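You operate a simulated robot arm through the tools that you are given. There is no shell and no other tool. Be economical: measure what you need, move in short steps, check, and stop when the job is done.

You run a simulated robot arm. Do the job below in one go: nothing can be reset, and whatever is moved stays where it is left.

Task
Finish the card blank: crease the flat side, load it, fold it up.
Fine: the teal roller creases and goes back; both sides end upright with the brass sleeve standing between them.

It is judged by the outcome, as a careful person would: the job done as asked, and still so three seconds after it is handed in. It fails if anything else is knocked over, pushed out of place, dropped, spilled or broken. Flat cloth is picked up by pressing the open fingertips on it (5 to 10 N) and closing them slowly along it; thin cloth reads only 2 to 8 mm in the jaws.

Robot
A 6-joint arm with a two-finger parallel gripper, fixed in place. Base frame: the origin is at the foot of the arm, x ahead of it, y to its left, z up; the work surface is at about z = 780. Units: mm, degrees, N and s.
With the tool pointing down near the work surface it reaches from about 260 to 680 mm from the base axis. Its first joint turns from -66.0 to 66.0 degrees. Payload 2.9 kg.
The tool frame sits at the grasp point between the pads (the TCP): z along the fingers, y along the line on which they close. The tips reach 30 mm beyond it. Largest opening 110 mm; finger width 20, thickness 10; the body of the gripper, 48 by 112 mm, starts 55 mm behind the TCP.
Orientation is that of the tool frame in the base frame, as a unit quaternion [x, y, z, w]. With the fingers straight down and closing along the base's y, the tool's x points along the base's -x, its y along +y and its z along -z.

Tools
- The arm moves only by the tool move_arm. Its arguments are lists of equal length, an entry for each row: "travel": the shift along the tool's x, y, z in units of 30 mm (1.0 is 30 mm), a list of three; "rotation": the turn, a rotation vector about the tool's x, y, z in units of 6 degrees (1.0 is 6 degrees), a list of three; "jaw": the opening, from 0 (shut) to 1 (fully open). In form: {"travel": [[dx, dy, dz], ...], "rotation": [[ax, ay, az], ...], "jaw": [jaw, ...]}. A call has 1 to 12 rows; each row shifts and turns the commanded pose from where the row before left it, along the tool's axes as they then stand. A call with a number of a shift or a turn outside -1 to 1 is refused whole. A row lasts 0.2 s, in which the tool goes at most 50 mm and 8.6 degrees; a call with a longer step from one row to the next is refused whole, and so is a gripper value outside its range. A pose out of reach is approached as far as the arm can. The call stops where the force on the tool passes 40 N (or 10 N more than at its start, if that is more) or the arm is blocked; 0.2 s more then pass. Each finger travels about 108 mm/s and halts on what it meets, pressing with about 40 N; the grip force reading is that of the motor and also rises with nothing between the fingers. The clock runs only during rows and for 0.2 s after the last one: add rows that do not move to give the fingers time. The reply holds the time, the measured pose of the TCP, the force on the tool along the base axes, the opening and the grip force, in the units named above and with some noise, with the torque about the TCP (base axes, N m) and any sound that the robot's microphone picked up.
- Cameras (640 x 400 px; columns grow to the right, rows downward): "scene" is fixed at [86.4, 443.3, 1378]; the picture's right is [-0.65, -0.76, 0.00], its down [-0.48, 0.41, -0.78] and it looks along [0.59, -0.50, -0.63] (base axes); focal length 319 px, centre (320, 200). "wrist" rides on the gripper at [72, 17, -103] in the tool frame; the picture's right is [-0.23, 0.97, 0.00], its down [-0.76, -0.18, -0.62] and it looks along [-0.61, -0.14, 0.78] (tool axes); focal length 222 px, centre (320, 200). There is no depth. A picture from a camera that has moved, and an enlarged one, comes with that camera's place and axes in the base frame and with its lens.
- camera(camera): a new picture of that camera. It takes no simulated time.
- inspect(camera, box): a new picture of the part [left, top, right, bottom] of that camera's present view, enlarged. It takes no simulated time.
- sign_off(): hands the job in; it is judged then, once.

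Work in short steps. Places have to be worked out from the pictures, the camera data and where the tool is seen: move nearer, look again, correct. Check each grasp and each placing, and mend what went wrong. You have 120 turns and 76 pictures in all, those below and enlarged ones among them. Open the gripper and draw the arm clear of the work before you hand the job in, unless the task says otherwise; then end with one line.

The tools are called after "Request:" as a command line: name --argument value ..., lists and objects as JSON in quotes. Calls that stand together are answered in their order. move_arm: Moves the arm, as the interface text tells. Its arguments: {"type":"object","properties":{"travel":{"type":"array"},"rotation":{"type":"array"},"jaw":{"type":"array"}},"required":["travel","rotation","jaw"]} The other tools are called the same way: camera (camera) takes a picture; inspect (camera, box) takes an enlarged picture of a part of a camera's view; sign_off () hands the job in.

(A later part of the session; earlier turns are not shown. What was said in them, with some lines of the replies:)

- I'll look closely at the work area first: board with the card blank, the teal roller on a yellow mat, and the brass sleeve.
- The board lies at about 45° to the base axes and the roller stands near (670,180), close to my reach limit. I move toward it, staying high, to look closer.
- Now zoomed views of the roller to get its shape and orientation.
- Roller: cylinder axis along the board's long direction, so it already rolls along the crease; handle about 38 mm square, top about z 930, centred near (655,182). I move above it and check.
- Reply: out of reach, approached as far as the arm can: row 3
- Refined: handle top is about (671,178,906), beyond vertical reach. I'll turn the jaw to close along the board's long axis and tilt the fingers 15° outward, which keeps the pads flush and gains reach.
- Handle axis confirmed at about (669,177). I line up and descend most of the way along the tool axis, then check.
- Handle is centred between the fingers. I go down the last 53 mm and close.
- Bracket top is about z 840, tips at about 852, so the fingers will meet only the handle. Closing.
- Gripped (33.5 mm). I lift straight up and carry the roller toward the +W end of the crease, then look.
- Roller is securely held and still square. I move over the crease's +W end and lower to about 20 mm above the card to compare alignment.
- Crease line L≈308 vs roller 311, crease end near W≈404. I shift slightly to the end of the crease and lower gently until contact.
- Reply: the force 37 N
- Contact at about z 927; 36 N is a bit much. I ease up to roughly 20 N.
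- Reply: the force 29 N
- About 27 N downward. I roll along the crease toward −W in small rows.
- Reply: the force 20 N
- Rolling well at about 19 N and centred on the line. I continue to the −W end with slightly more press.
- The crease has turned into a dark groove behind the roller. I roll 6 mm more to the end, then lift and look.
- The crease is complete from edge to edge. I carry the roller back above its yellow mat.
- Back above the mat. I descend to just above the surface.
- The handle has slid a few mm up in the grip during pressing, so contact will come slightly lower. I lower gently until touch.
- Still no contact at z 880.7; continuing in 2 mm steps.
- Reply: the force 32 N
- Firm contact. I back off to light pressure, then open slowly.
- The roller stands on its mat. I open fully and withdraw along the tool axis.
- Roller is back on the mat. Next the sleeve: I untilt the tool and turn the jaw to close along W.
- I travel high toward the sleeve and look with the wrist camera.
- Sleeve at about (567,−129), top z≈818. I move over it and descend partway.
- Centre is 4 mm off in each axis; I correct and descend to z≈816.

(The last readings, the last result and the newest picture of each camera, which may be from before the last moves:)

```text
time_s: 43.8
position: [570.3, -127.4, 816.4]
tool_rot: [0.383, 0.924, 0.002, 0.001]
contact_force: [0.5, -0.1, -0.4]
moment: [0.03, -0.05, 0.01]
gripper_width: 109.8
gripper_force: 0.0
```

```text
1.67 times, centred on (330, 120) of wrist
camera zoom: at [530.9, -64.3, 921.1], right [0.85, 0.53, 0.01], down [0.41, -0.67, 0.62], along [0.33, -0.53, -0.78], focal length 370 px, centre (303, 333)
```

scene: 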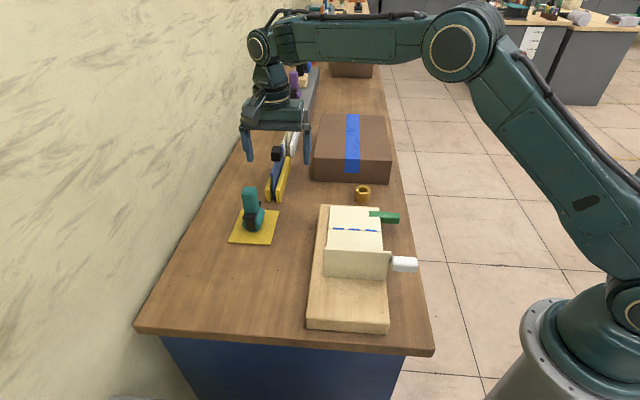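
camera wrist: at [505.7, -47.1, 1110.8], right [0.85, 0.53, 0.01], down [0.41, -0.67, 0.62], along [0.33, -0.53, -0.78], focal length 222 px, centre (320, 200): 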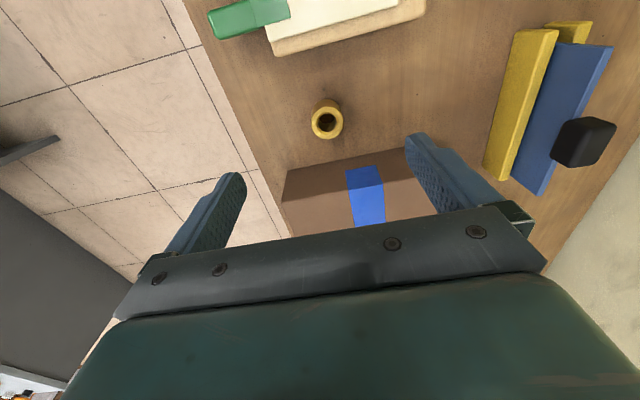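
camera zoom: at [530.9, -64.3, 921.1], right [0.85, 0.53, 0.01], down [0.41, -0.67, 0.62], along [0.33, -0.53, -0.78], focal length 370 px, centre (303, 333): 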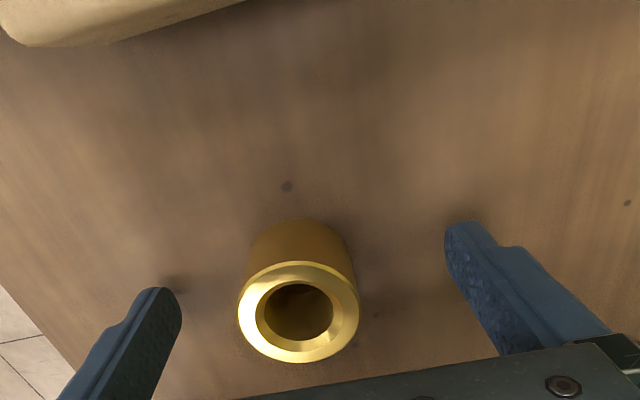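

Aligned within 2 mm. Closing on the sleeve.

Request:
move_arm --travel '[[0.06, 0, 0], [0, 0, 0], [0, 0, 0], [0, 0, 0], [0, 0, 0]]' --rotation '[[0, 0, 0], [0, 0, 0], [0, 0, 0], [0, 0, 0], [0, 0, 0]]' --jaw '[0.8, 0.6, 0.45, 0.3, 0.25]'

Request:
move_arm --travel '[[0, 0, -0.5], [0, 0, -1], [0, 0, -1], [0, 0, -1], [0, 0, -1], [0, 0, 0]]' --rotation '[[0, 0, 0], [0, 0, 0], [0, 0, 0], [0, 0, 0], [0, 0, 0], [0, 0, 0]]' --jaw '[0.25, 0.25, 0.25, 0.25, 0.25, 0.25]'

Request:
camera --camera "wrist"

```text
time_s: 45.0
position: [569.0, -126.7, 818.3]
tool_rot: [0.383, 0.924, 0.003, 0.002]
contact_force: [-1.0, 0.6, 3.8]
moment: [-0.03, 0.13, 0.01]
gripper_width: 42.7
gripper_force: 39.7
```

```text
time_s: 46.4
position: [569.8, -126.8, 952.4]
tool_rot: [0.382, 0.924, 0.002, 0.001]
contact_force: [-0.1, 0.1, -1.3]
moment: [0.01, 0.04, 0.0]
gripper_width: 42.3
gripper_force: 40.0
```

```text
39 pictures are left
camera wrist: at [530.3, -63.4, 1055.8], right [0.85, 0.53, 0.01], down [0.41, -0.67, 0.62], along [0.33, -0.53, -0.78], focal length 222 px, centre (320, 200)
```

wrist: 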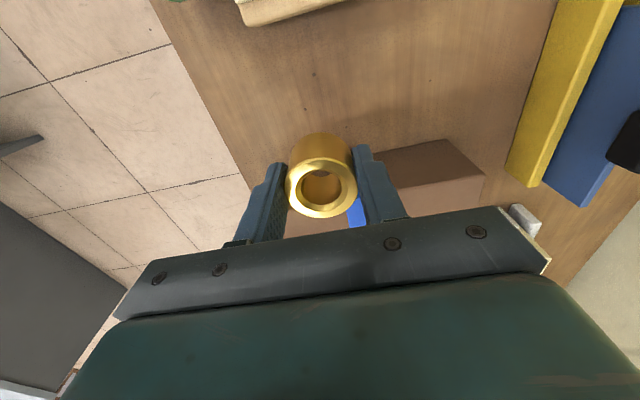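

Sleeve is held upright. I carry it at height over the middle panel.

Request:
move_arm --travel '[[0, 0, -0.5], [0.907, 0.092, 0], [0.907, 0.092, 0], [0.907, 0.092, 0], [0.907, 0.092, 0], [0.907, 0.092, 0], [0.907, 0.092, 0], [0.907, 0.092, 0], [0.907, 0.092, 0], [0.907, 0.092, 0], [0, 0, 0]]' --rotation '[[0, 0, 0], [0, 0, 0], [0, 0, 0], [0, 0, 0], [0, 0, 0], [0, 0, 0], [0, 0, 0], [0, 0, 0], [0, 0, 0], [0, 0, 0], [0, 0, 0]]' --jaw '[0.25, 0.25, 0.25, 0.25, 0.25, 0.25, 0.25, 0.25, 0.25, 0.25, 0.25]'

Request:
camera --camera "wrist"

Request:
inspect --camera "scene" --box '[280, 120, 440, 300]'

```text
time_s: 48.8
position: [415.5, 63.4, 966.5]
tool_rot: [0.382, 0.924, 0.003, 0.001]
contact_force: [-0.2, 0.3, -1.0]
moment: [0.01, -0.02, 0.01]
gripper_width: 43.0
gripper_force: 40.2
```

```text
38 pictures are left
camera wrist: at [375.5, 127.2, 1071.5], right [0.85, 0.53, 0.01], down [0.41, -0.67, 0.62], along [0.33, -0.53, -0.78], focal length 222 px, centre (320, 200)
```

wrist: 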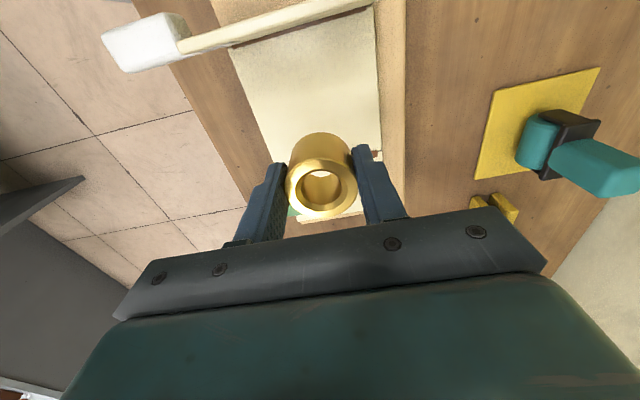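

```text
2.22 times, centred on (360, 210) of scene
camera zoom: at [86.4, 443.3, 1377.9], right [-0.65, -0.76, 0.0], down [-0.48, 0.41, -0.78], along [0.59, -0.5, -0.63], focal length 708 px, centre (231, 178)
```

zoom: 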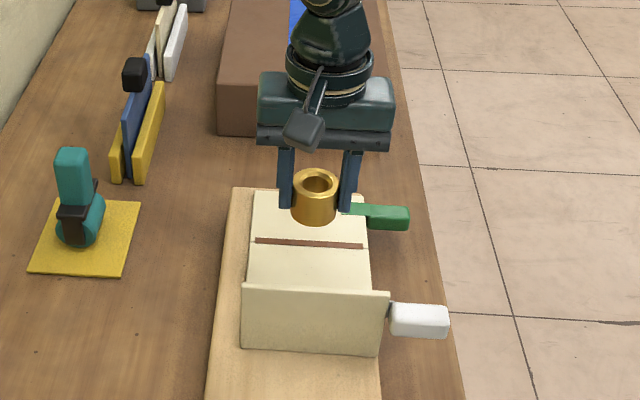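

Sleeve is over the middle panel (L≈249 between wall 173 and crease 308, W centre). Wall top ≈916, camera clears it. Descending.

Request:
move_arm --travel '[[0, 0, 1], [0, 0, 1], [0, 0, 0.9], [0, 0, 0]]' --rotation '[[0, 0, 0], [0, 0, 0], [0, 0, 0], [0, 0, 0]]' --jaw '[0.25, 0.25, 0.25, 0.25]'

Request:
inspect --camera "scene" --box '[280, 120, 440, 300]'

Request:
move_arm --travel '[[0, 0, 0.13], [0, 0, 0]]' --rotation '[[0, 0, 0], [0, 0, 0]]' --jaw '[0.25, 0.25]'

```text
time_s: 49.8
position: [413.3, 63.2, 880.3]
tool_rot: [0.383, 0.924, 0.003, 0.001]
contact_force: [0.6, -0.6, -2.3]
moment: [0.0, 0.01, -0.01]
gripper_width: 42.7
gripper_force: 40.0
```

```text
2.22 times, centred on (360, 210) of scene
camera zoom: at [86.5, 443.3, 1378.0], right [-0.65, -0.76, 0.0], down [-0.48, 0.41, -0.78], along [0.59, -0.5, -0.63], focal length 708 px, centre (231, 178)
```

zoom: 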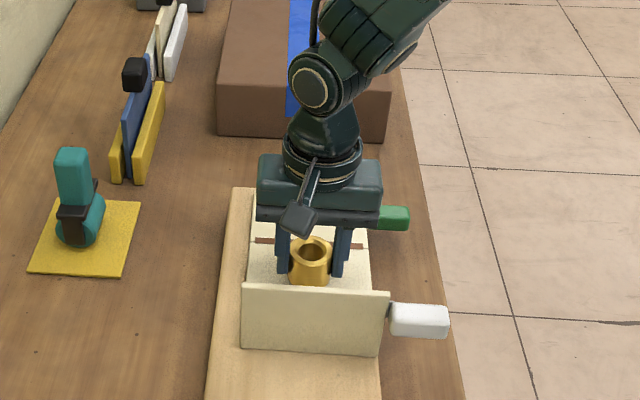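

```text
time_s: 50.4
position: [415.0, 62.0, 877.8]
tool_rot: [0.383, 0.924, 0.003, 0.001]
contact_force: [0.2, -0.2, -1.8]
moment: [-0.01, 0.04, 0.01]
gripper_width: 42.9
gripper_force: 39.8
```

Clear of the wall; continuing down in 3–4 mm steps toward contact near z≈865.

Request:
move_arm --travel '[[0, 0, 0.15], [0, 0, 0.1], [0, 0, 0]]' --rotation '[[0, 0, 0], [0, 0, 0], [0, 0, 0]]' --jaw '[0.25, 0.25, 0.25]'

Request:
move_arm --travel '[[0, 0, 0.08], [0, 0, 0]]' --rotation '[[0, 0, 0], [0, 0, 0]]' --jaw '[0.25, 0.25]'

```text
time_s: 51.2
position: [414.7, 63.0, 869.2]
tool_rot: [0.382, 0.924, 0.002, 0.002]
contact_force: [-7.3, -1.3, 32.6]
moment: [-0.49, 0.61, -0.18]
gripper_width: 43.2
gripper_force: 39.8
```

```text
time_s: 51.8
position: [414.2, 63.4, 866.0]
tool_rot: [0.382, 0.924, 0.003, 0.002]
contact_force: [-4.6, -0.7, 32.9]
moment: [-0.57, 0.41, -0.13]
gripper_width: 42.8
gripper_force: 40.2
```

Seated on the panel. I relax the pressure and open gently; the tips are still above the card.

Request:
move_arm --travel '[[0, 0, -0.1], [0, 0, 0], [0, 0, 0], [0, 0, 0], [0, 0, 0]]' --rotation '[[0, 0, 0], [0, 0, 0], [0, 0, 0], [0, 0, 0], [0, 0, 0]]' --jaw '[0.36, 0.42, 0.5, 0.6, 0.65]'

Request:
move_arm --travel '[[0, 0, -0.5], [0, 0, -1], [0, 0, -1], [0, 0, -1], [0, 0, -1], [0, 0, -1], [0, 0, 0]]' --rotation '[[0, 0, 0], [0, 0, 0], [0, 0, 0], [0, 0, 0], [0, 0, 0], [0, 0, 0], [0, 0, 0]]' --jaw '[0.65, 0.65, 0.65, 0.65, 0.65, 0.65, 0.65]'

Request:
inspect --camera "scene" --box '[280, 120, 440, 300]'

Request:
camera --camera "wrist"

```text
time_s: 53.0
position: [413.0, 62.9, 868.5]
tool_rot: [0.382, 0.924, 0.003, 0.001]
contact_force: [0.2, 0.3, 0.8]
moment: [0.01, 0.01, -0.01]
gripper_width: 71.5
gripper_force: 0.0
```

```text
time_s: 54.6
position: [414.8, 61.2, 1034.0]
tool_rot: [0.383, 0.924, 0.002, 0.001]
contact_force: [0.2, -0.4, -0.3]
moment: [-0.03, -0.02, 0.02]
gripper_width: 71.3
gripper_force: 0.1
```

```text
2.22 times, centred on (360, 210) of scene
camera zoom: at [86.4, 443.3, 1378.0], right [-0.65, -0.76, 0.0], down [-0.48, 0.41, -0.78], along [0.59, -0.5, -0.63], focal length 708 px, centre (231, 178)
```

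zoom: 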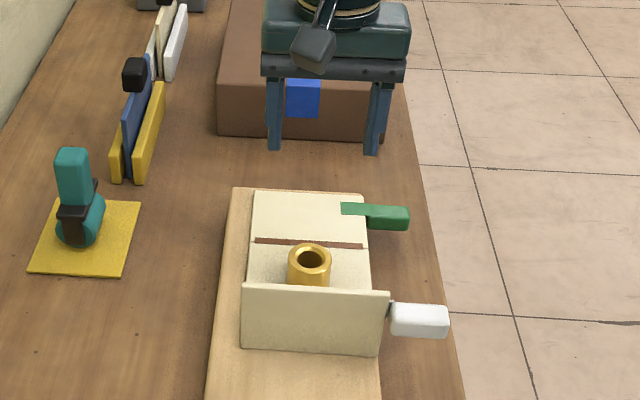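

```text
34 pictures are left
camera wrist: at [374.4, 125.6, 1138.1], right [0.85, 0.53, 0.01], down [0.41, -0.67, 0.62], along [0.33, -0.53, -0.78], focal length 222 px, centre (320, 200)
```

wrist: 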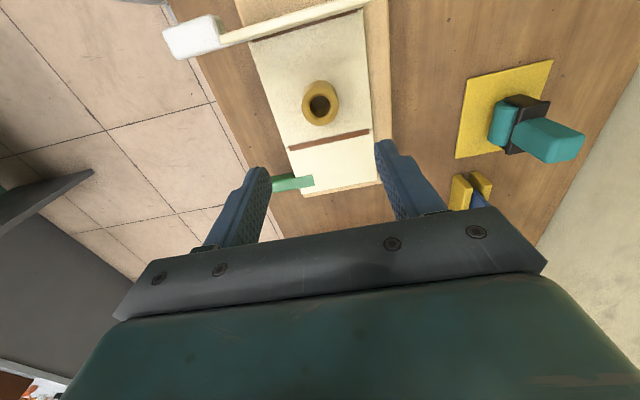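

The sleeve stands on the middle panel. Next I study the green tab that will lift the flat side.

Request:
inspect --camera "scene" --box '[350, 195, 430, 275]'

Request:
inspect --camera "wrist" --box '[150, 0, 400, 210]'

```text
5.00 times, centred on (390, 235) of scene
camera zoom: at [86.4, 443.3, 1378.0], right [-0.65, -0.76, 0.0], down [-0.48, 0.41, -0.78], along [0.59, -0.5, -0.63], focal length 1593 px, centre (-30, 25)
```

zoom: 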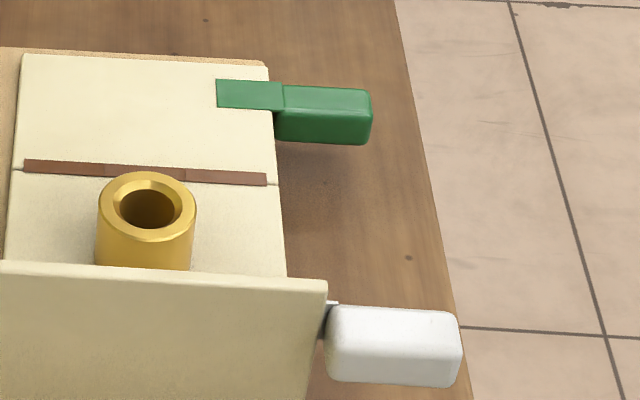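

```text
1.90 times, centred on (275, 105) of wrist
camera zoom: at [374.4, 125.6, 1138.1], right [0.85, 0.53, 0.01], down [0.41, -0.67, 0.62], along [0.33, -0.53, -0.78], focal length 423 px, centre (406, 381)
```

zoom: 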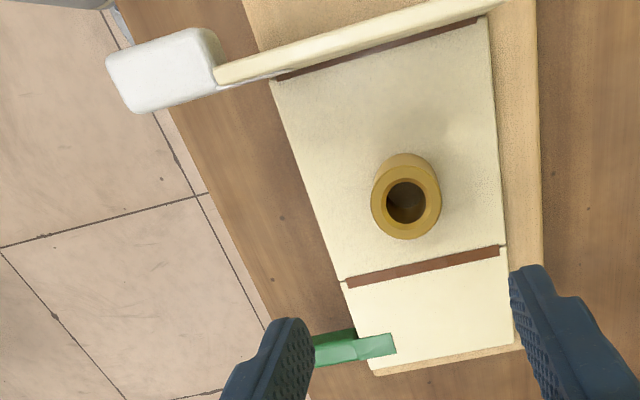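

The tab is a ~20 mm square bar at L≈366, W 219–265, z≈811–832, overhanging the board. I'll cage it from the −W side with a near-horizontal tool and roll it around the crease. First move outboard at height, then tilt 75°.

Request:
move_arm --travel '[[-0.645, -0.925, 0], [-0.645, -0.925, 0], [-0.645, -0.925, 0], [-0.645, -0.925, 0], [-0.645, -0.925, 0], [-0.645, -0.925, 0], [0, 0, 0], [0, 0, 0], [0, 0, 0], [0, 0, 0], [0, 0, 0]]' --rotation '[[0, 0, 0], [0, 0, 0], [0, 0, 0], [0, 0, 0], [0, 0, 0], [0, 0, 0], [-1, 0, 0], [-1, 0, 0], [-1, 0, 0], [-1, 0, 0], [0, 0, 0]]' --jaw '[0.65, 0.65, 0.6, 0.5, 0.45, 0.4, 0.4, 0.4, 0.4, 0.4, 0.4]'

Request:
move_arm --travel '[[0, 0, 0], [0, 0, 0], [0, 0, 0], [0, 0, 0], [0, 0, 0], [0, 0, 0], [0, 0, 0], [0, 0, 0], [0, 0, 0], [0, 0, 0]]' --rotation '[[-1, 0, 0], [-1, 0, 0], [-1, 0, 0], [-1, 0, 0], [-1, 0, 0], [-1, 0, 0], [-1, 0, 0], [-1, 0, 0], [-0.5, 0, 0], [0, 0, 0]]' --jaw '[0.4, 0.4, 0.4, 0.4, 0.4, 0.4, 0.4, 0.4, 0.4, 0.4]'

Request:
camera --camera "scene"

```text
time_s: 57.0
position: [380.4, -138.5, 1032.5]
tool_rot: [0.373, 0.903, 0.195, 0.081]
contact_force: [0.5, -0.2, -0.4]
moment: [0.0, -0.02, 0.01]
gripper_width: 44.2
gripper_force: 0.2
```

```text
time_s: 59.2
position: [378.9, -138.2, 1034.3]
tool_rot: [0.303, 0.731, 0.564, 0.234]
contact_force: [0.4, -0.3, -0.7]
moment: [-0.01, -0.01, -0.01]
gripper_width: 44.0
gripper_force: 0.1
```

```text
31 pictures are left
```

scene: 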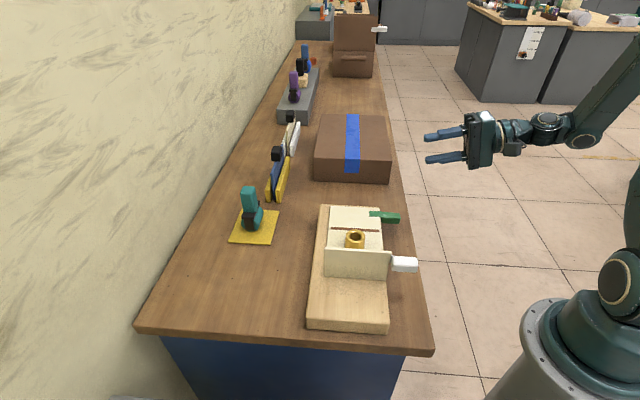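

Pose reached. I descend outboard of the tab to just above its level and check.

Request:
move_arm --travel '[[0, -0.966, 0.259], [0, -0.966, 0.259], [0, -0.966, 0.259], [0, -0.966, 0.259], [0, -0.966, 0.259], [0, -0.966, 0.259], [0, 0, 0]]' --rotation '[[0, 0, 0], [0, 0, 0], [0, 0, 0], [0, 0, 0], [0, 0, 0], [0, 0, 0], [0, 0, 0]]' --jaw '[0.4, 0.4, 0.4, 0.4, 0.4, 0.4, 0.4]'

Request:
camera --camera "wrist"

Request:
inspect --camera "scene" --box '[340, 160, 500, 280]'

```text
time_s: 60.8
position: [380.3, -135.0, 851.9]
tool_rot: [0.303, 0.732, 0.564, 0.234]
contact_force: [-0.8, -0.4, 0.1]
moment: [-0.01, -0.01, -0.01]
gripper_width: 44.2
gripper_force: 0.1
```

```text
30 pictures are left
camera wrist: at [261.4, -151.6, 894.7], right [0.34, 0.01, 0.94], down [0.08, -1.0, -0.01], along [0.94, 0.08, -0.34], focal length 222 px, centre (320, 200)
```

wrist: 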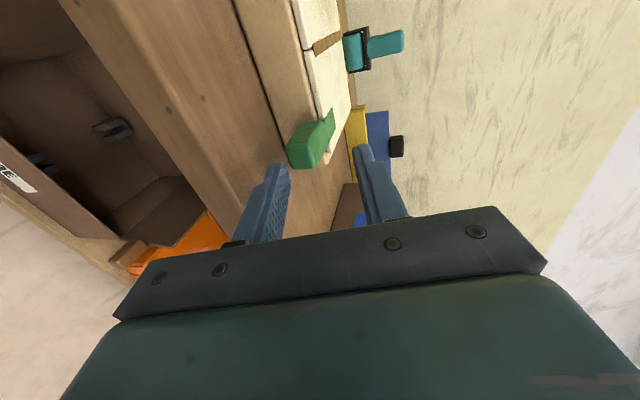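

```text
3.33 times, centred on (420, 220) of scene
camera zoom: at [86.4, 443.3, 1378.0], right [-0.65, -0.76, 0.0], down [-0.48, 0.41, -0.78], along [0.59, -0.5, -0.63], focal length 1062 px, centre (-13, 133)
```

zoom: 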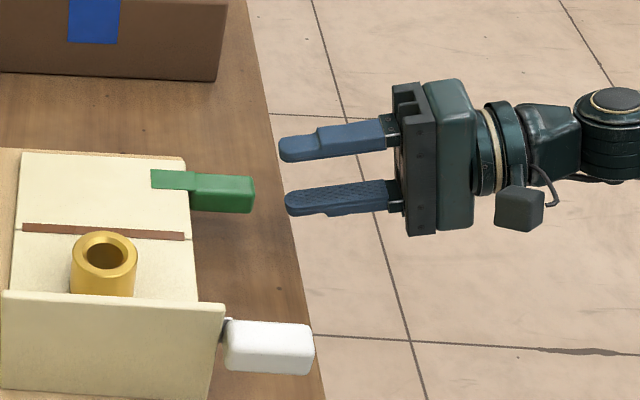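

Request:
inspect --camera "wrist" --box '[220, 60, 420, 240]'

```text
2.22 times, centred on (320, 150) of wrist
camera zoom: at [261.4, -151.6, 894.7], right [0.34, 0.01, 0.94], down [0.08, -1.0, -0.01], along [0.94, 0.08, -0.34], focal length 494 px, centre (320, 311)
```

zoom: 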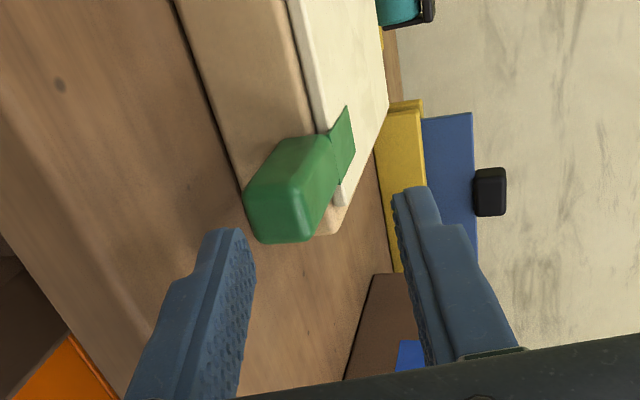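

Tab centre is about (L 366, z 824). I lower the last 26 mm and slide the open fingers over and under it.

Request:
move_arm --travel '[[-0.07, -0.42, 0.112], [0, -0.42, 0.112], [0, 0, 0], [0, 0.158, 0.59], [0, 0.158, 0.59], [0, 0.158, 0.59], [0, 0, 0]]' --rotation '[[0, 0, 0], [0, 0, 0], [0, 0, 0], [0, 0, 0], [0, 0, 0], [0, 0, 0], [0, 0, 0]]' --jaw '[0.4, 0.4, 0.4, 0.4, 0.4, 0.4, 0.4]'

Request:
inspect --camera "wrist" --box '[220, 60, 420, 240]'

Request:
inspect --camera "scene" --box '[340, 180, 460, 280]'

```text
time_s: 62.4
position: [419.1, -98.1, 828.3]
tool_rot: [0.303, 0.732, 0.564, 0.233]
contact_force: [0.7, -0.1, 0.3]
moment: [0.0, 0.0, 0.0]
gripper_width: 43.9
gripper_force: 0.1
```

```text
2.22 times, centred on (320, 150) of wrist
camera zoom: at [300.1, -114.3, 871.3], right [0.34, 0.01, 0.94], down [0.08, -1.0, -0.01], along [0.94, 0.08, -0.34], focal length 494 px, centre (320, 311)
```

zoom: 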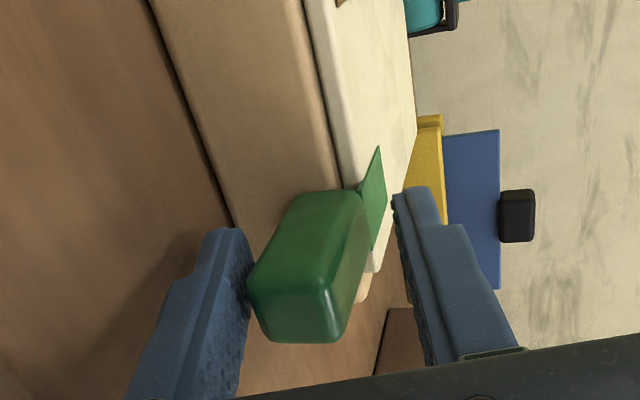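

```text
4.00 times, centred on (400, 230) of scene
camera zoom: at [86.4, 443.3, 1378.0], right [-0.65, -0.76, 0.0], down [-0.48, 0.41, -0.78], along [0.59, -0.5, -0.63], focal length 1275 px, centre (0, 80)
```

zoom: 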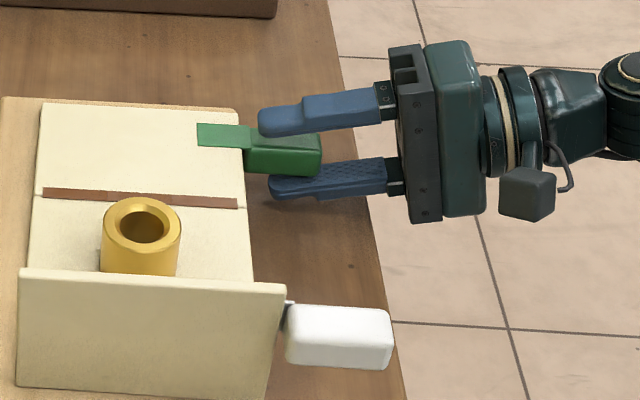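

The tab sits neatly between the fingers. I narrow the cage to ~33 mm and sweep the first 30° around the crease.

Request:
move_arm --travel '[[0, 0, 0], [0, 0, 0], [0.01, 0.2, -0.052], [0.01, 0.2, -0.052], [0.01, 0.2, -0.051], [0.01, 0.2, -0.049], [0.01, 0.2, -0.047], [0, 0, 0]]' --rotation '[[0, 0, 0], [0, 0, 0], [0, 0, -1], [0, 0, -1], [0, 0, -1], [0, 0, -1], [0, 0, -1], [0, 0, 0]]' --jaw '[0.35, 0.3, 0.3, 0.3, 0.3, 0.3, 0.3, 0.3]'

Request:
inspect --camera "scene" --box '[300, 180, 460, 300]'

```text
time_s: 64.2
position: [414.0, -93.3, 857.5]
tool_rot: [0.103, 0.785, 0.484, 0.372]
contact_force: [-0.1, -0.8, -0.1]
moment: [-0.02, -0.01, 0.02]
gripper_width: 33.4
gripper_force: 0.7
```

```text
3.33 times, centred on (380, 240) of scene
camera zoom: at [86.4, 443.2, 1378.0], right [-0.65, -0.76, 0.0], down [-0.48, 0.41, -0.78], along [0.59, -0.5, -0.63], focal length 1062 px, centre (120, 67)
```

zoom: 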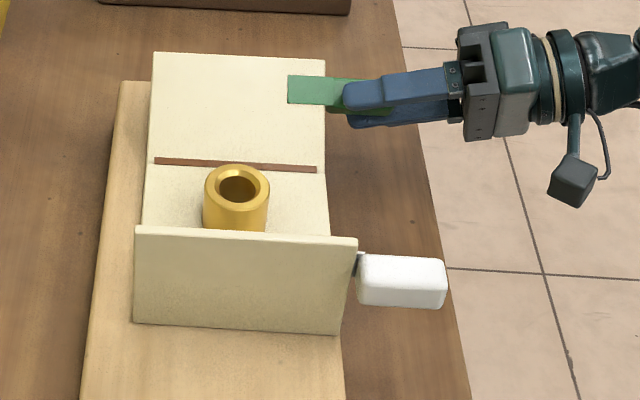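

The panel is rising with the tab cleanly caged. I continue to about 72°.

Request:
move_arm --travel '[[0.01, 0.2, -0.045], [0.01, 0.2, -0.042], [0.01, 0.2, -0.039], [0.01, 0.2, -0.035], [0.01, 0.2, -0.031], [0.01, 0.2, -0.026], [0.01, 0.2, -0.021], [0, 0, 0]]' --rotation '[[0, 0, -1], [0, 0, -1], [0, 0, -1], [0, 0, -1], [0, 0, -1], [0, 0, -1], [0, 0, -1], [0, 0, 0]]' --jaw '[0.3, 0.3, 0.3, 0.3, 0.3, 0.3, 0.3, 0.3]'

Request:
inspect --camera "scene" --box '[300, 180, 460, 300]'

```text
time_s: 66.0
position: [390.9, -70.3, 885.3]
tool_rot: [-0.185, 0.77, 0.319, 0.521]
contact_force: [-0.6, -1.1, 1.1]
moment: [0.0, 0.02, 0.0]
gripper_width: 33.0
gripper_force: 1.1
```

```text
3.33 times, centred on (380, 240) of scene
camera zoom: at [86.4, 443.3, 1378.0], right [-0.65, -0.76, 0.0], down [-0.48, 0.41, -0.78], along [0.59, -0.5, -0.63], focal length 1062 px, centre (120, 67)
```

zoom: 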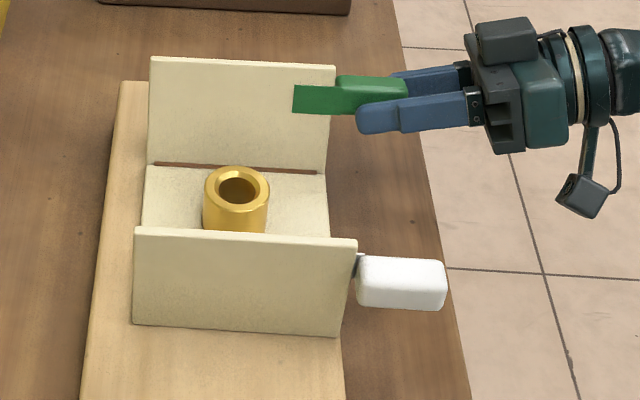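

Near 72°. I complete the roll to 90°, stopping a bit short sideways because of the slack, then look.

Request:
move_arm --travel '[[0.01, 0.15, -0.016], [0.01, 0.15, -0.011], [0.01, 0.15, -0.005], [0, 0, 0]]' --rotation '[[0, 0, -1], [0, 0, -1], [0, 0, -1], [0, 0, 0]]' --jaw '[0.3, 0.3, 0.3, 0.3]'

Request:
inspect --camera "scene" --box '[300, 180, 460, 300]'

Request:
inspect --camera "wrist" --box '[180, 0, 460, 240]'

```text
time_s: 67.0
position: [383.8, -63.1, 887.5]
tool_rot: [-0.303, 0.731, 0.233, 0.565]
contact_force: [0.0, -1.0, -0.3]
moment: [0.01, 0.01, 0.02]
gripper_width: 33.1
gripper_force: 0.0
```

```text
3.33 times, centred on (380, 240) of scene
camera zoom: at [86.4, 443.3, 1378.0], right [-0.65, -0.76, 0.0], down [-0.48, 0.41, -0.78], along [0.59, -0.5, -0.63], focal length 1062 px, centre (120, 67)
```

zoom: 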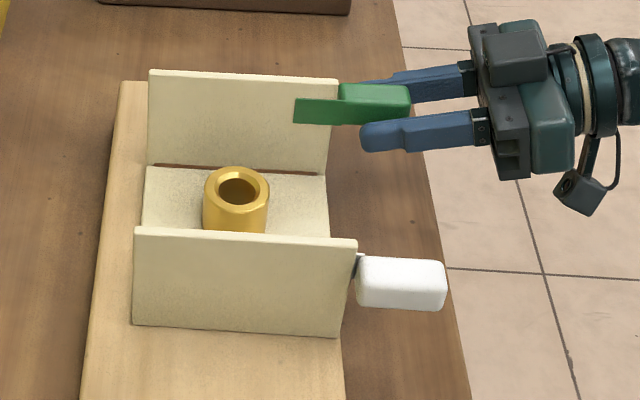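

```text
1.67 times, centred on (320, 120) of wrist
camera zoom: at [286.6, -133.8, 843.6], right [-0.65, 0.73, 0.22], down [-0.16, -0.41, 0.9], along [0.74, 0.54, 0.39], focal length 370 px, centre (320, 333)
```

zoom: 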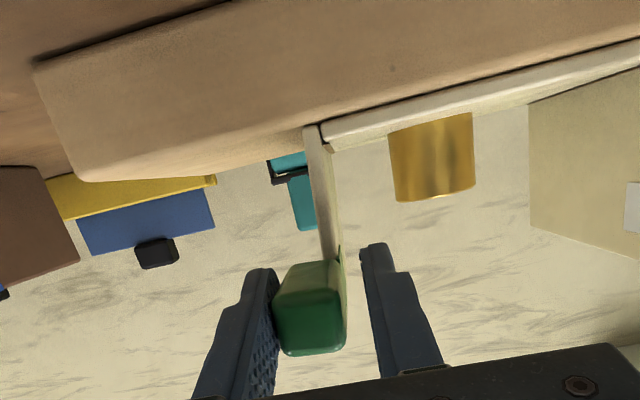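

Edge-on view: the panel still leans outward about 5°. I push 5.5 mm more inward and recheck.

Request:
move_arm --travel '[[0, 0.09, 0], [0, 0.09, 0], [0, 0, 0]]' --rotation '[[0, 0, 0], [0, 0, 0], [0, 0, 0]]' --jaw '[0.3, 0.3, 0.3]'

Request:
inspect --camera "wrist" --box '[180, 0, 460, 240]'

```text
time_s: 67.8
position: [378.4, -59.5, 886.2]
tool_rot: [-0.304, 0.731, 0.234, 0.564]
contact_force: [0.7, -2.5, 1.0]
moment: [-0.03, -0.05, -0.07]
gripper_width: 34.2
gripper_force: 0.7
```

```text
1.67 times, centred on (320, 120) of wrist
camera zoom: at [283.2, -130.5, 842.8], right [-0.65, 0.73, 0.22], down [-0.16, -0.42, 0.89], along [0.74, 0.54, 0.39], focal length 370 px, centre (320, 333)
```

zoom: 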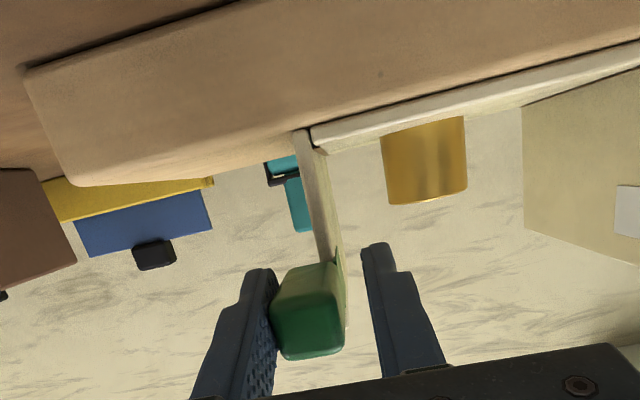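

Lean is now about 3°. A final 3 mm push.

Request:
move_arm --travel '[[0, 0.09, 0], [0, 0, 0], [0, 0, 0]]' --rotation '[[0, 0, 0], [0, 0, 0], [0, 0, 0]]' --jaw '[0.3, 0.3, 0.3]'

Request:
inspect --camera "wrist" --box '[230, 40, 430, 200]'

```text
time_s: 68.6
position: [377.0, -57.7, 885.5]
tool_rot: [-0.303, 0.732, 0.234, 0.564]
contact_force: [0.4, -2.4, 0.7]
moment: [0.02, -0.04, -0.06]
gripper_width: 34.4
gripper_force: 1.4
```

```text
2.50 times, centred on (330, 120) of wrist
camera zoom: at [281.3, -128.1, 842.2], right [-0.65, 0.73, 0.22], down [-0.16, -0.42, 0.89], along [0.74, 0.54, 0.39], focal length 555 px, centre (295, 400)
```

zoom: 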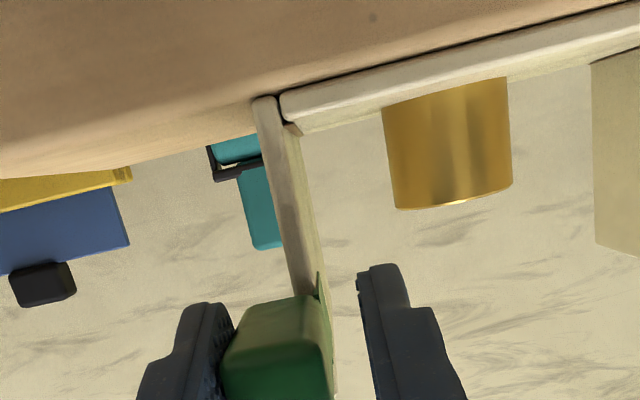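

Panel is now within about 1° of vertical. I open the fingers slowly and see whether it stays.

Request:
move_arm --travel '[[0, 0, 0], [0, 0, 0], [0, 0, 0], [0, 0, 0], [0, 0, 0], [0, 0, 0]]' --rotation '[[0, 0, 0], [0, 0, 0], [0, 0, 0], [0, 0, 0], [0, 0, 0], [0, 0, 0]]' --jaw '[0.33, 0.36, 0.4, 0.45, 0.5, 0.5]'

Request:
inspect --camera "wrist" --box '[230, 40, 430, 200]'

```text
time_s: 70.0
position: [377.3, -58.0, 884.7]
tool_rot: [-0.303, 0.731, 0.234, 0.565]
contact_force: [-1.1, 0.5, -0.9]
moment: [-0.01, -0.03, -0.01]
gripper_width: 55.2
gripper_force: 0.1
```

```text
2.50 times, centred on (330, 120) of wrist
camera zoom: at [281.3, -128.1, 842.3], right [-0.65, 0.73, 0.22], down [-0.16, -0.42, 0.89], along [0.74, 0.54, 0.39], focal length 555 px, centre (295, 400)
```

zoom: 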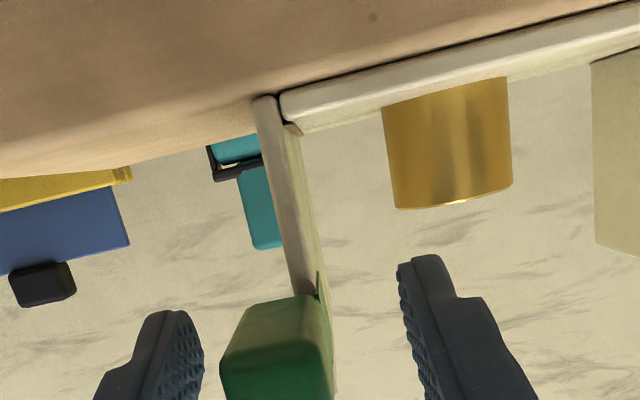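

It holds on its own. I withdraw straight back along the tool axis, then raise, and verify the whole scene.

Request:
move_arm --travel '[[0, 0, -0.5], [0, 0, -1], [0, 0, -1], [0, 0, -1], [-0.5, 0, -0.5], [-0.966, 0, -0.259], [-0.966, 0, -0.259], [-0.966, 0, -0.259], [-0.966, 0, -0.259], [0, 0, 0]]' --rotation '[[0, 0, 0], [0, 0, 0], [0, 0, 0], [0, 0, 0], [0, 0, 0], [0, 0, 0], [0, 0, 0], [0, 0, 0], [0, 0, 0], [0, 0, 0]]' --jaw '[0.5, 0.5, 0.5, 0.5, 0.5, 0.7, 0.8, 1, 1, 1]'

Request:
camera --camera "scene"

Request:
inspect --camera "scene" --box '[220, 150, 440, 320]'

```text
time_s: 72.2
position: [331.7, -119.1, 1053.7]
tool_rot: [-0.304, 0.731, 0.235, 0.564]
contact_force: [0.5, 0.1, 0.4]
moment: [-0.01, 0.01, -0.04]
gripper_width: 110.3
gripper_force: 0.1
out of reach, approached as far as the arm can: row 4, 5
```

```text
18 pictures are left
```

scene: 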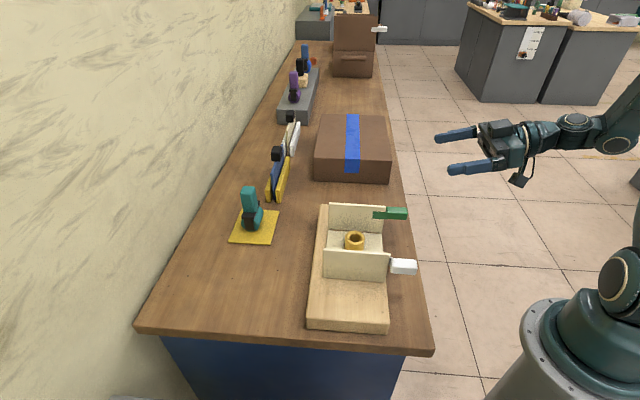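

```text
2.35 times, centred on (330, 235) of scene
camera zoom: at [86.4, 443.3, 1378.0], right [-0.65, -0.76, 0.0], down [-0.48, 0.41, -0.78], along [0.59, -0.5, -0.63], focal length 750 px, centre (296, 118)
```

zoom: 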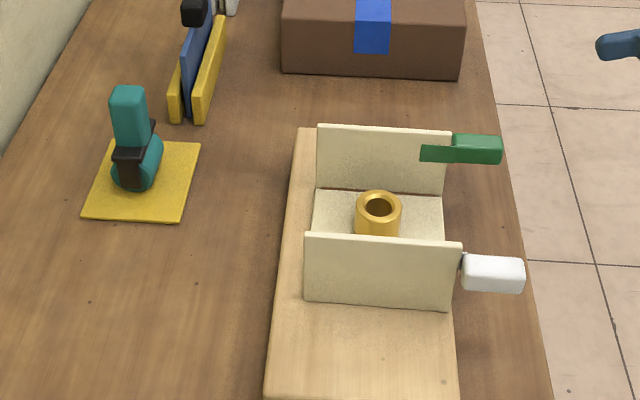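

Both sides are upright, the sleeve stands between them, and the roller is on its mat. I wait two seconds to confirm it's stable.

Request:
move_arm --travel '[[0, 0, 0], [0, 0, 0], [0, 0, 0], [0, 0, 0], [0, 0, 0], [0, 0, 0], [0, 0, 0], [0, 0, 0], [0, 0, 0], [0, 0, 0], [0, 0, 0], [0, 0, 0]]' --rotation '[[0, 0, 0], [0, 0, 0], [0, 0, 0], [0, 0, 0], [0, 0, 0], [0, 0, 0], [0, 0, 0], [0, 0, 0], [0, 0, 0], [0, 0, 0], [0, 0, 0], [0, 0, 0]]' --jaw '[1, 1, 1, 1, 1, 1, 1, 1, 1, 1, 1, 1]'

Request:
inspect --camera "scene" --box '[220, 150, 440, 320]'

```text
time_s: 74.8
position: [332.4, -119.7, 1052.8]
tool_rot: [-0.303, 0.731, 0.234, 0.564]
contact_force: [-0.6, 0.0, 0.2]
moment: [0.0, -0.01, 0.0]
gripper_width: 110.1
gripper_force: 0.1
```

```text
2.35 times, centred on (330, 235) of scene
camera zoom: at [86.4, 443.3, 1378.0], right [-0.65, -0.76, 0.0], down [-0.48, 0.41, -0.78], along [0.59, -0.5, -0.63], focal length 750 px, centre (296, 118)
```

zoom: 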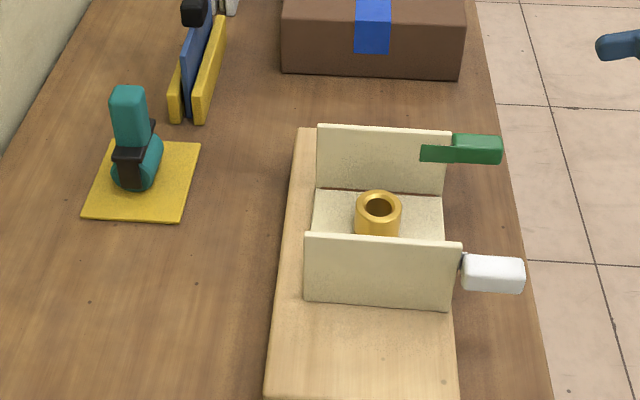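

Nothing has moved, so I hand the job in.

Request:
sign_off

```text
The job is handed in.
```

The card blank is finished: the flat side is creased and folded up, both sides stand upright with the brass sleeve between them, and the teal roller is back on its yellow mat.
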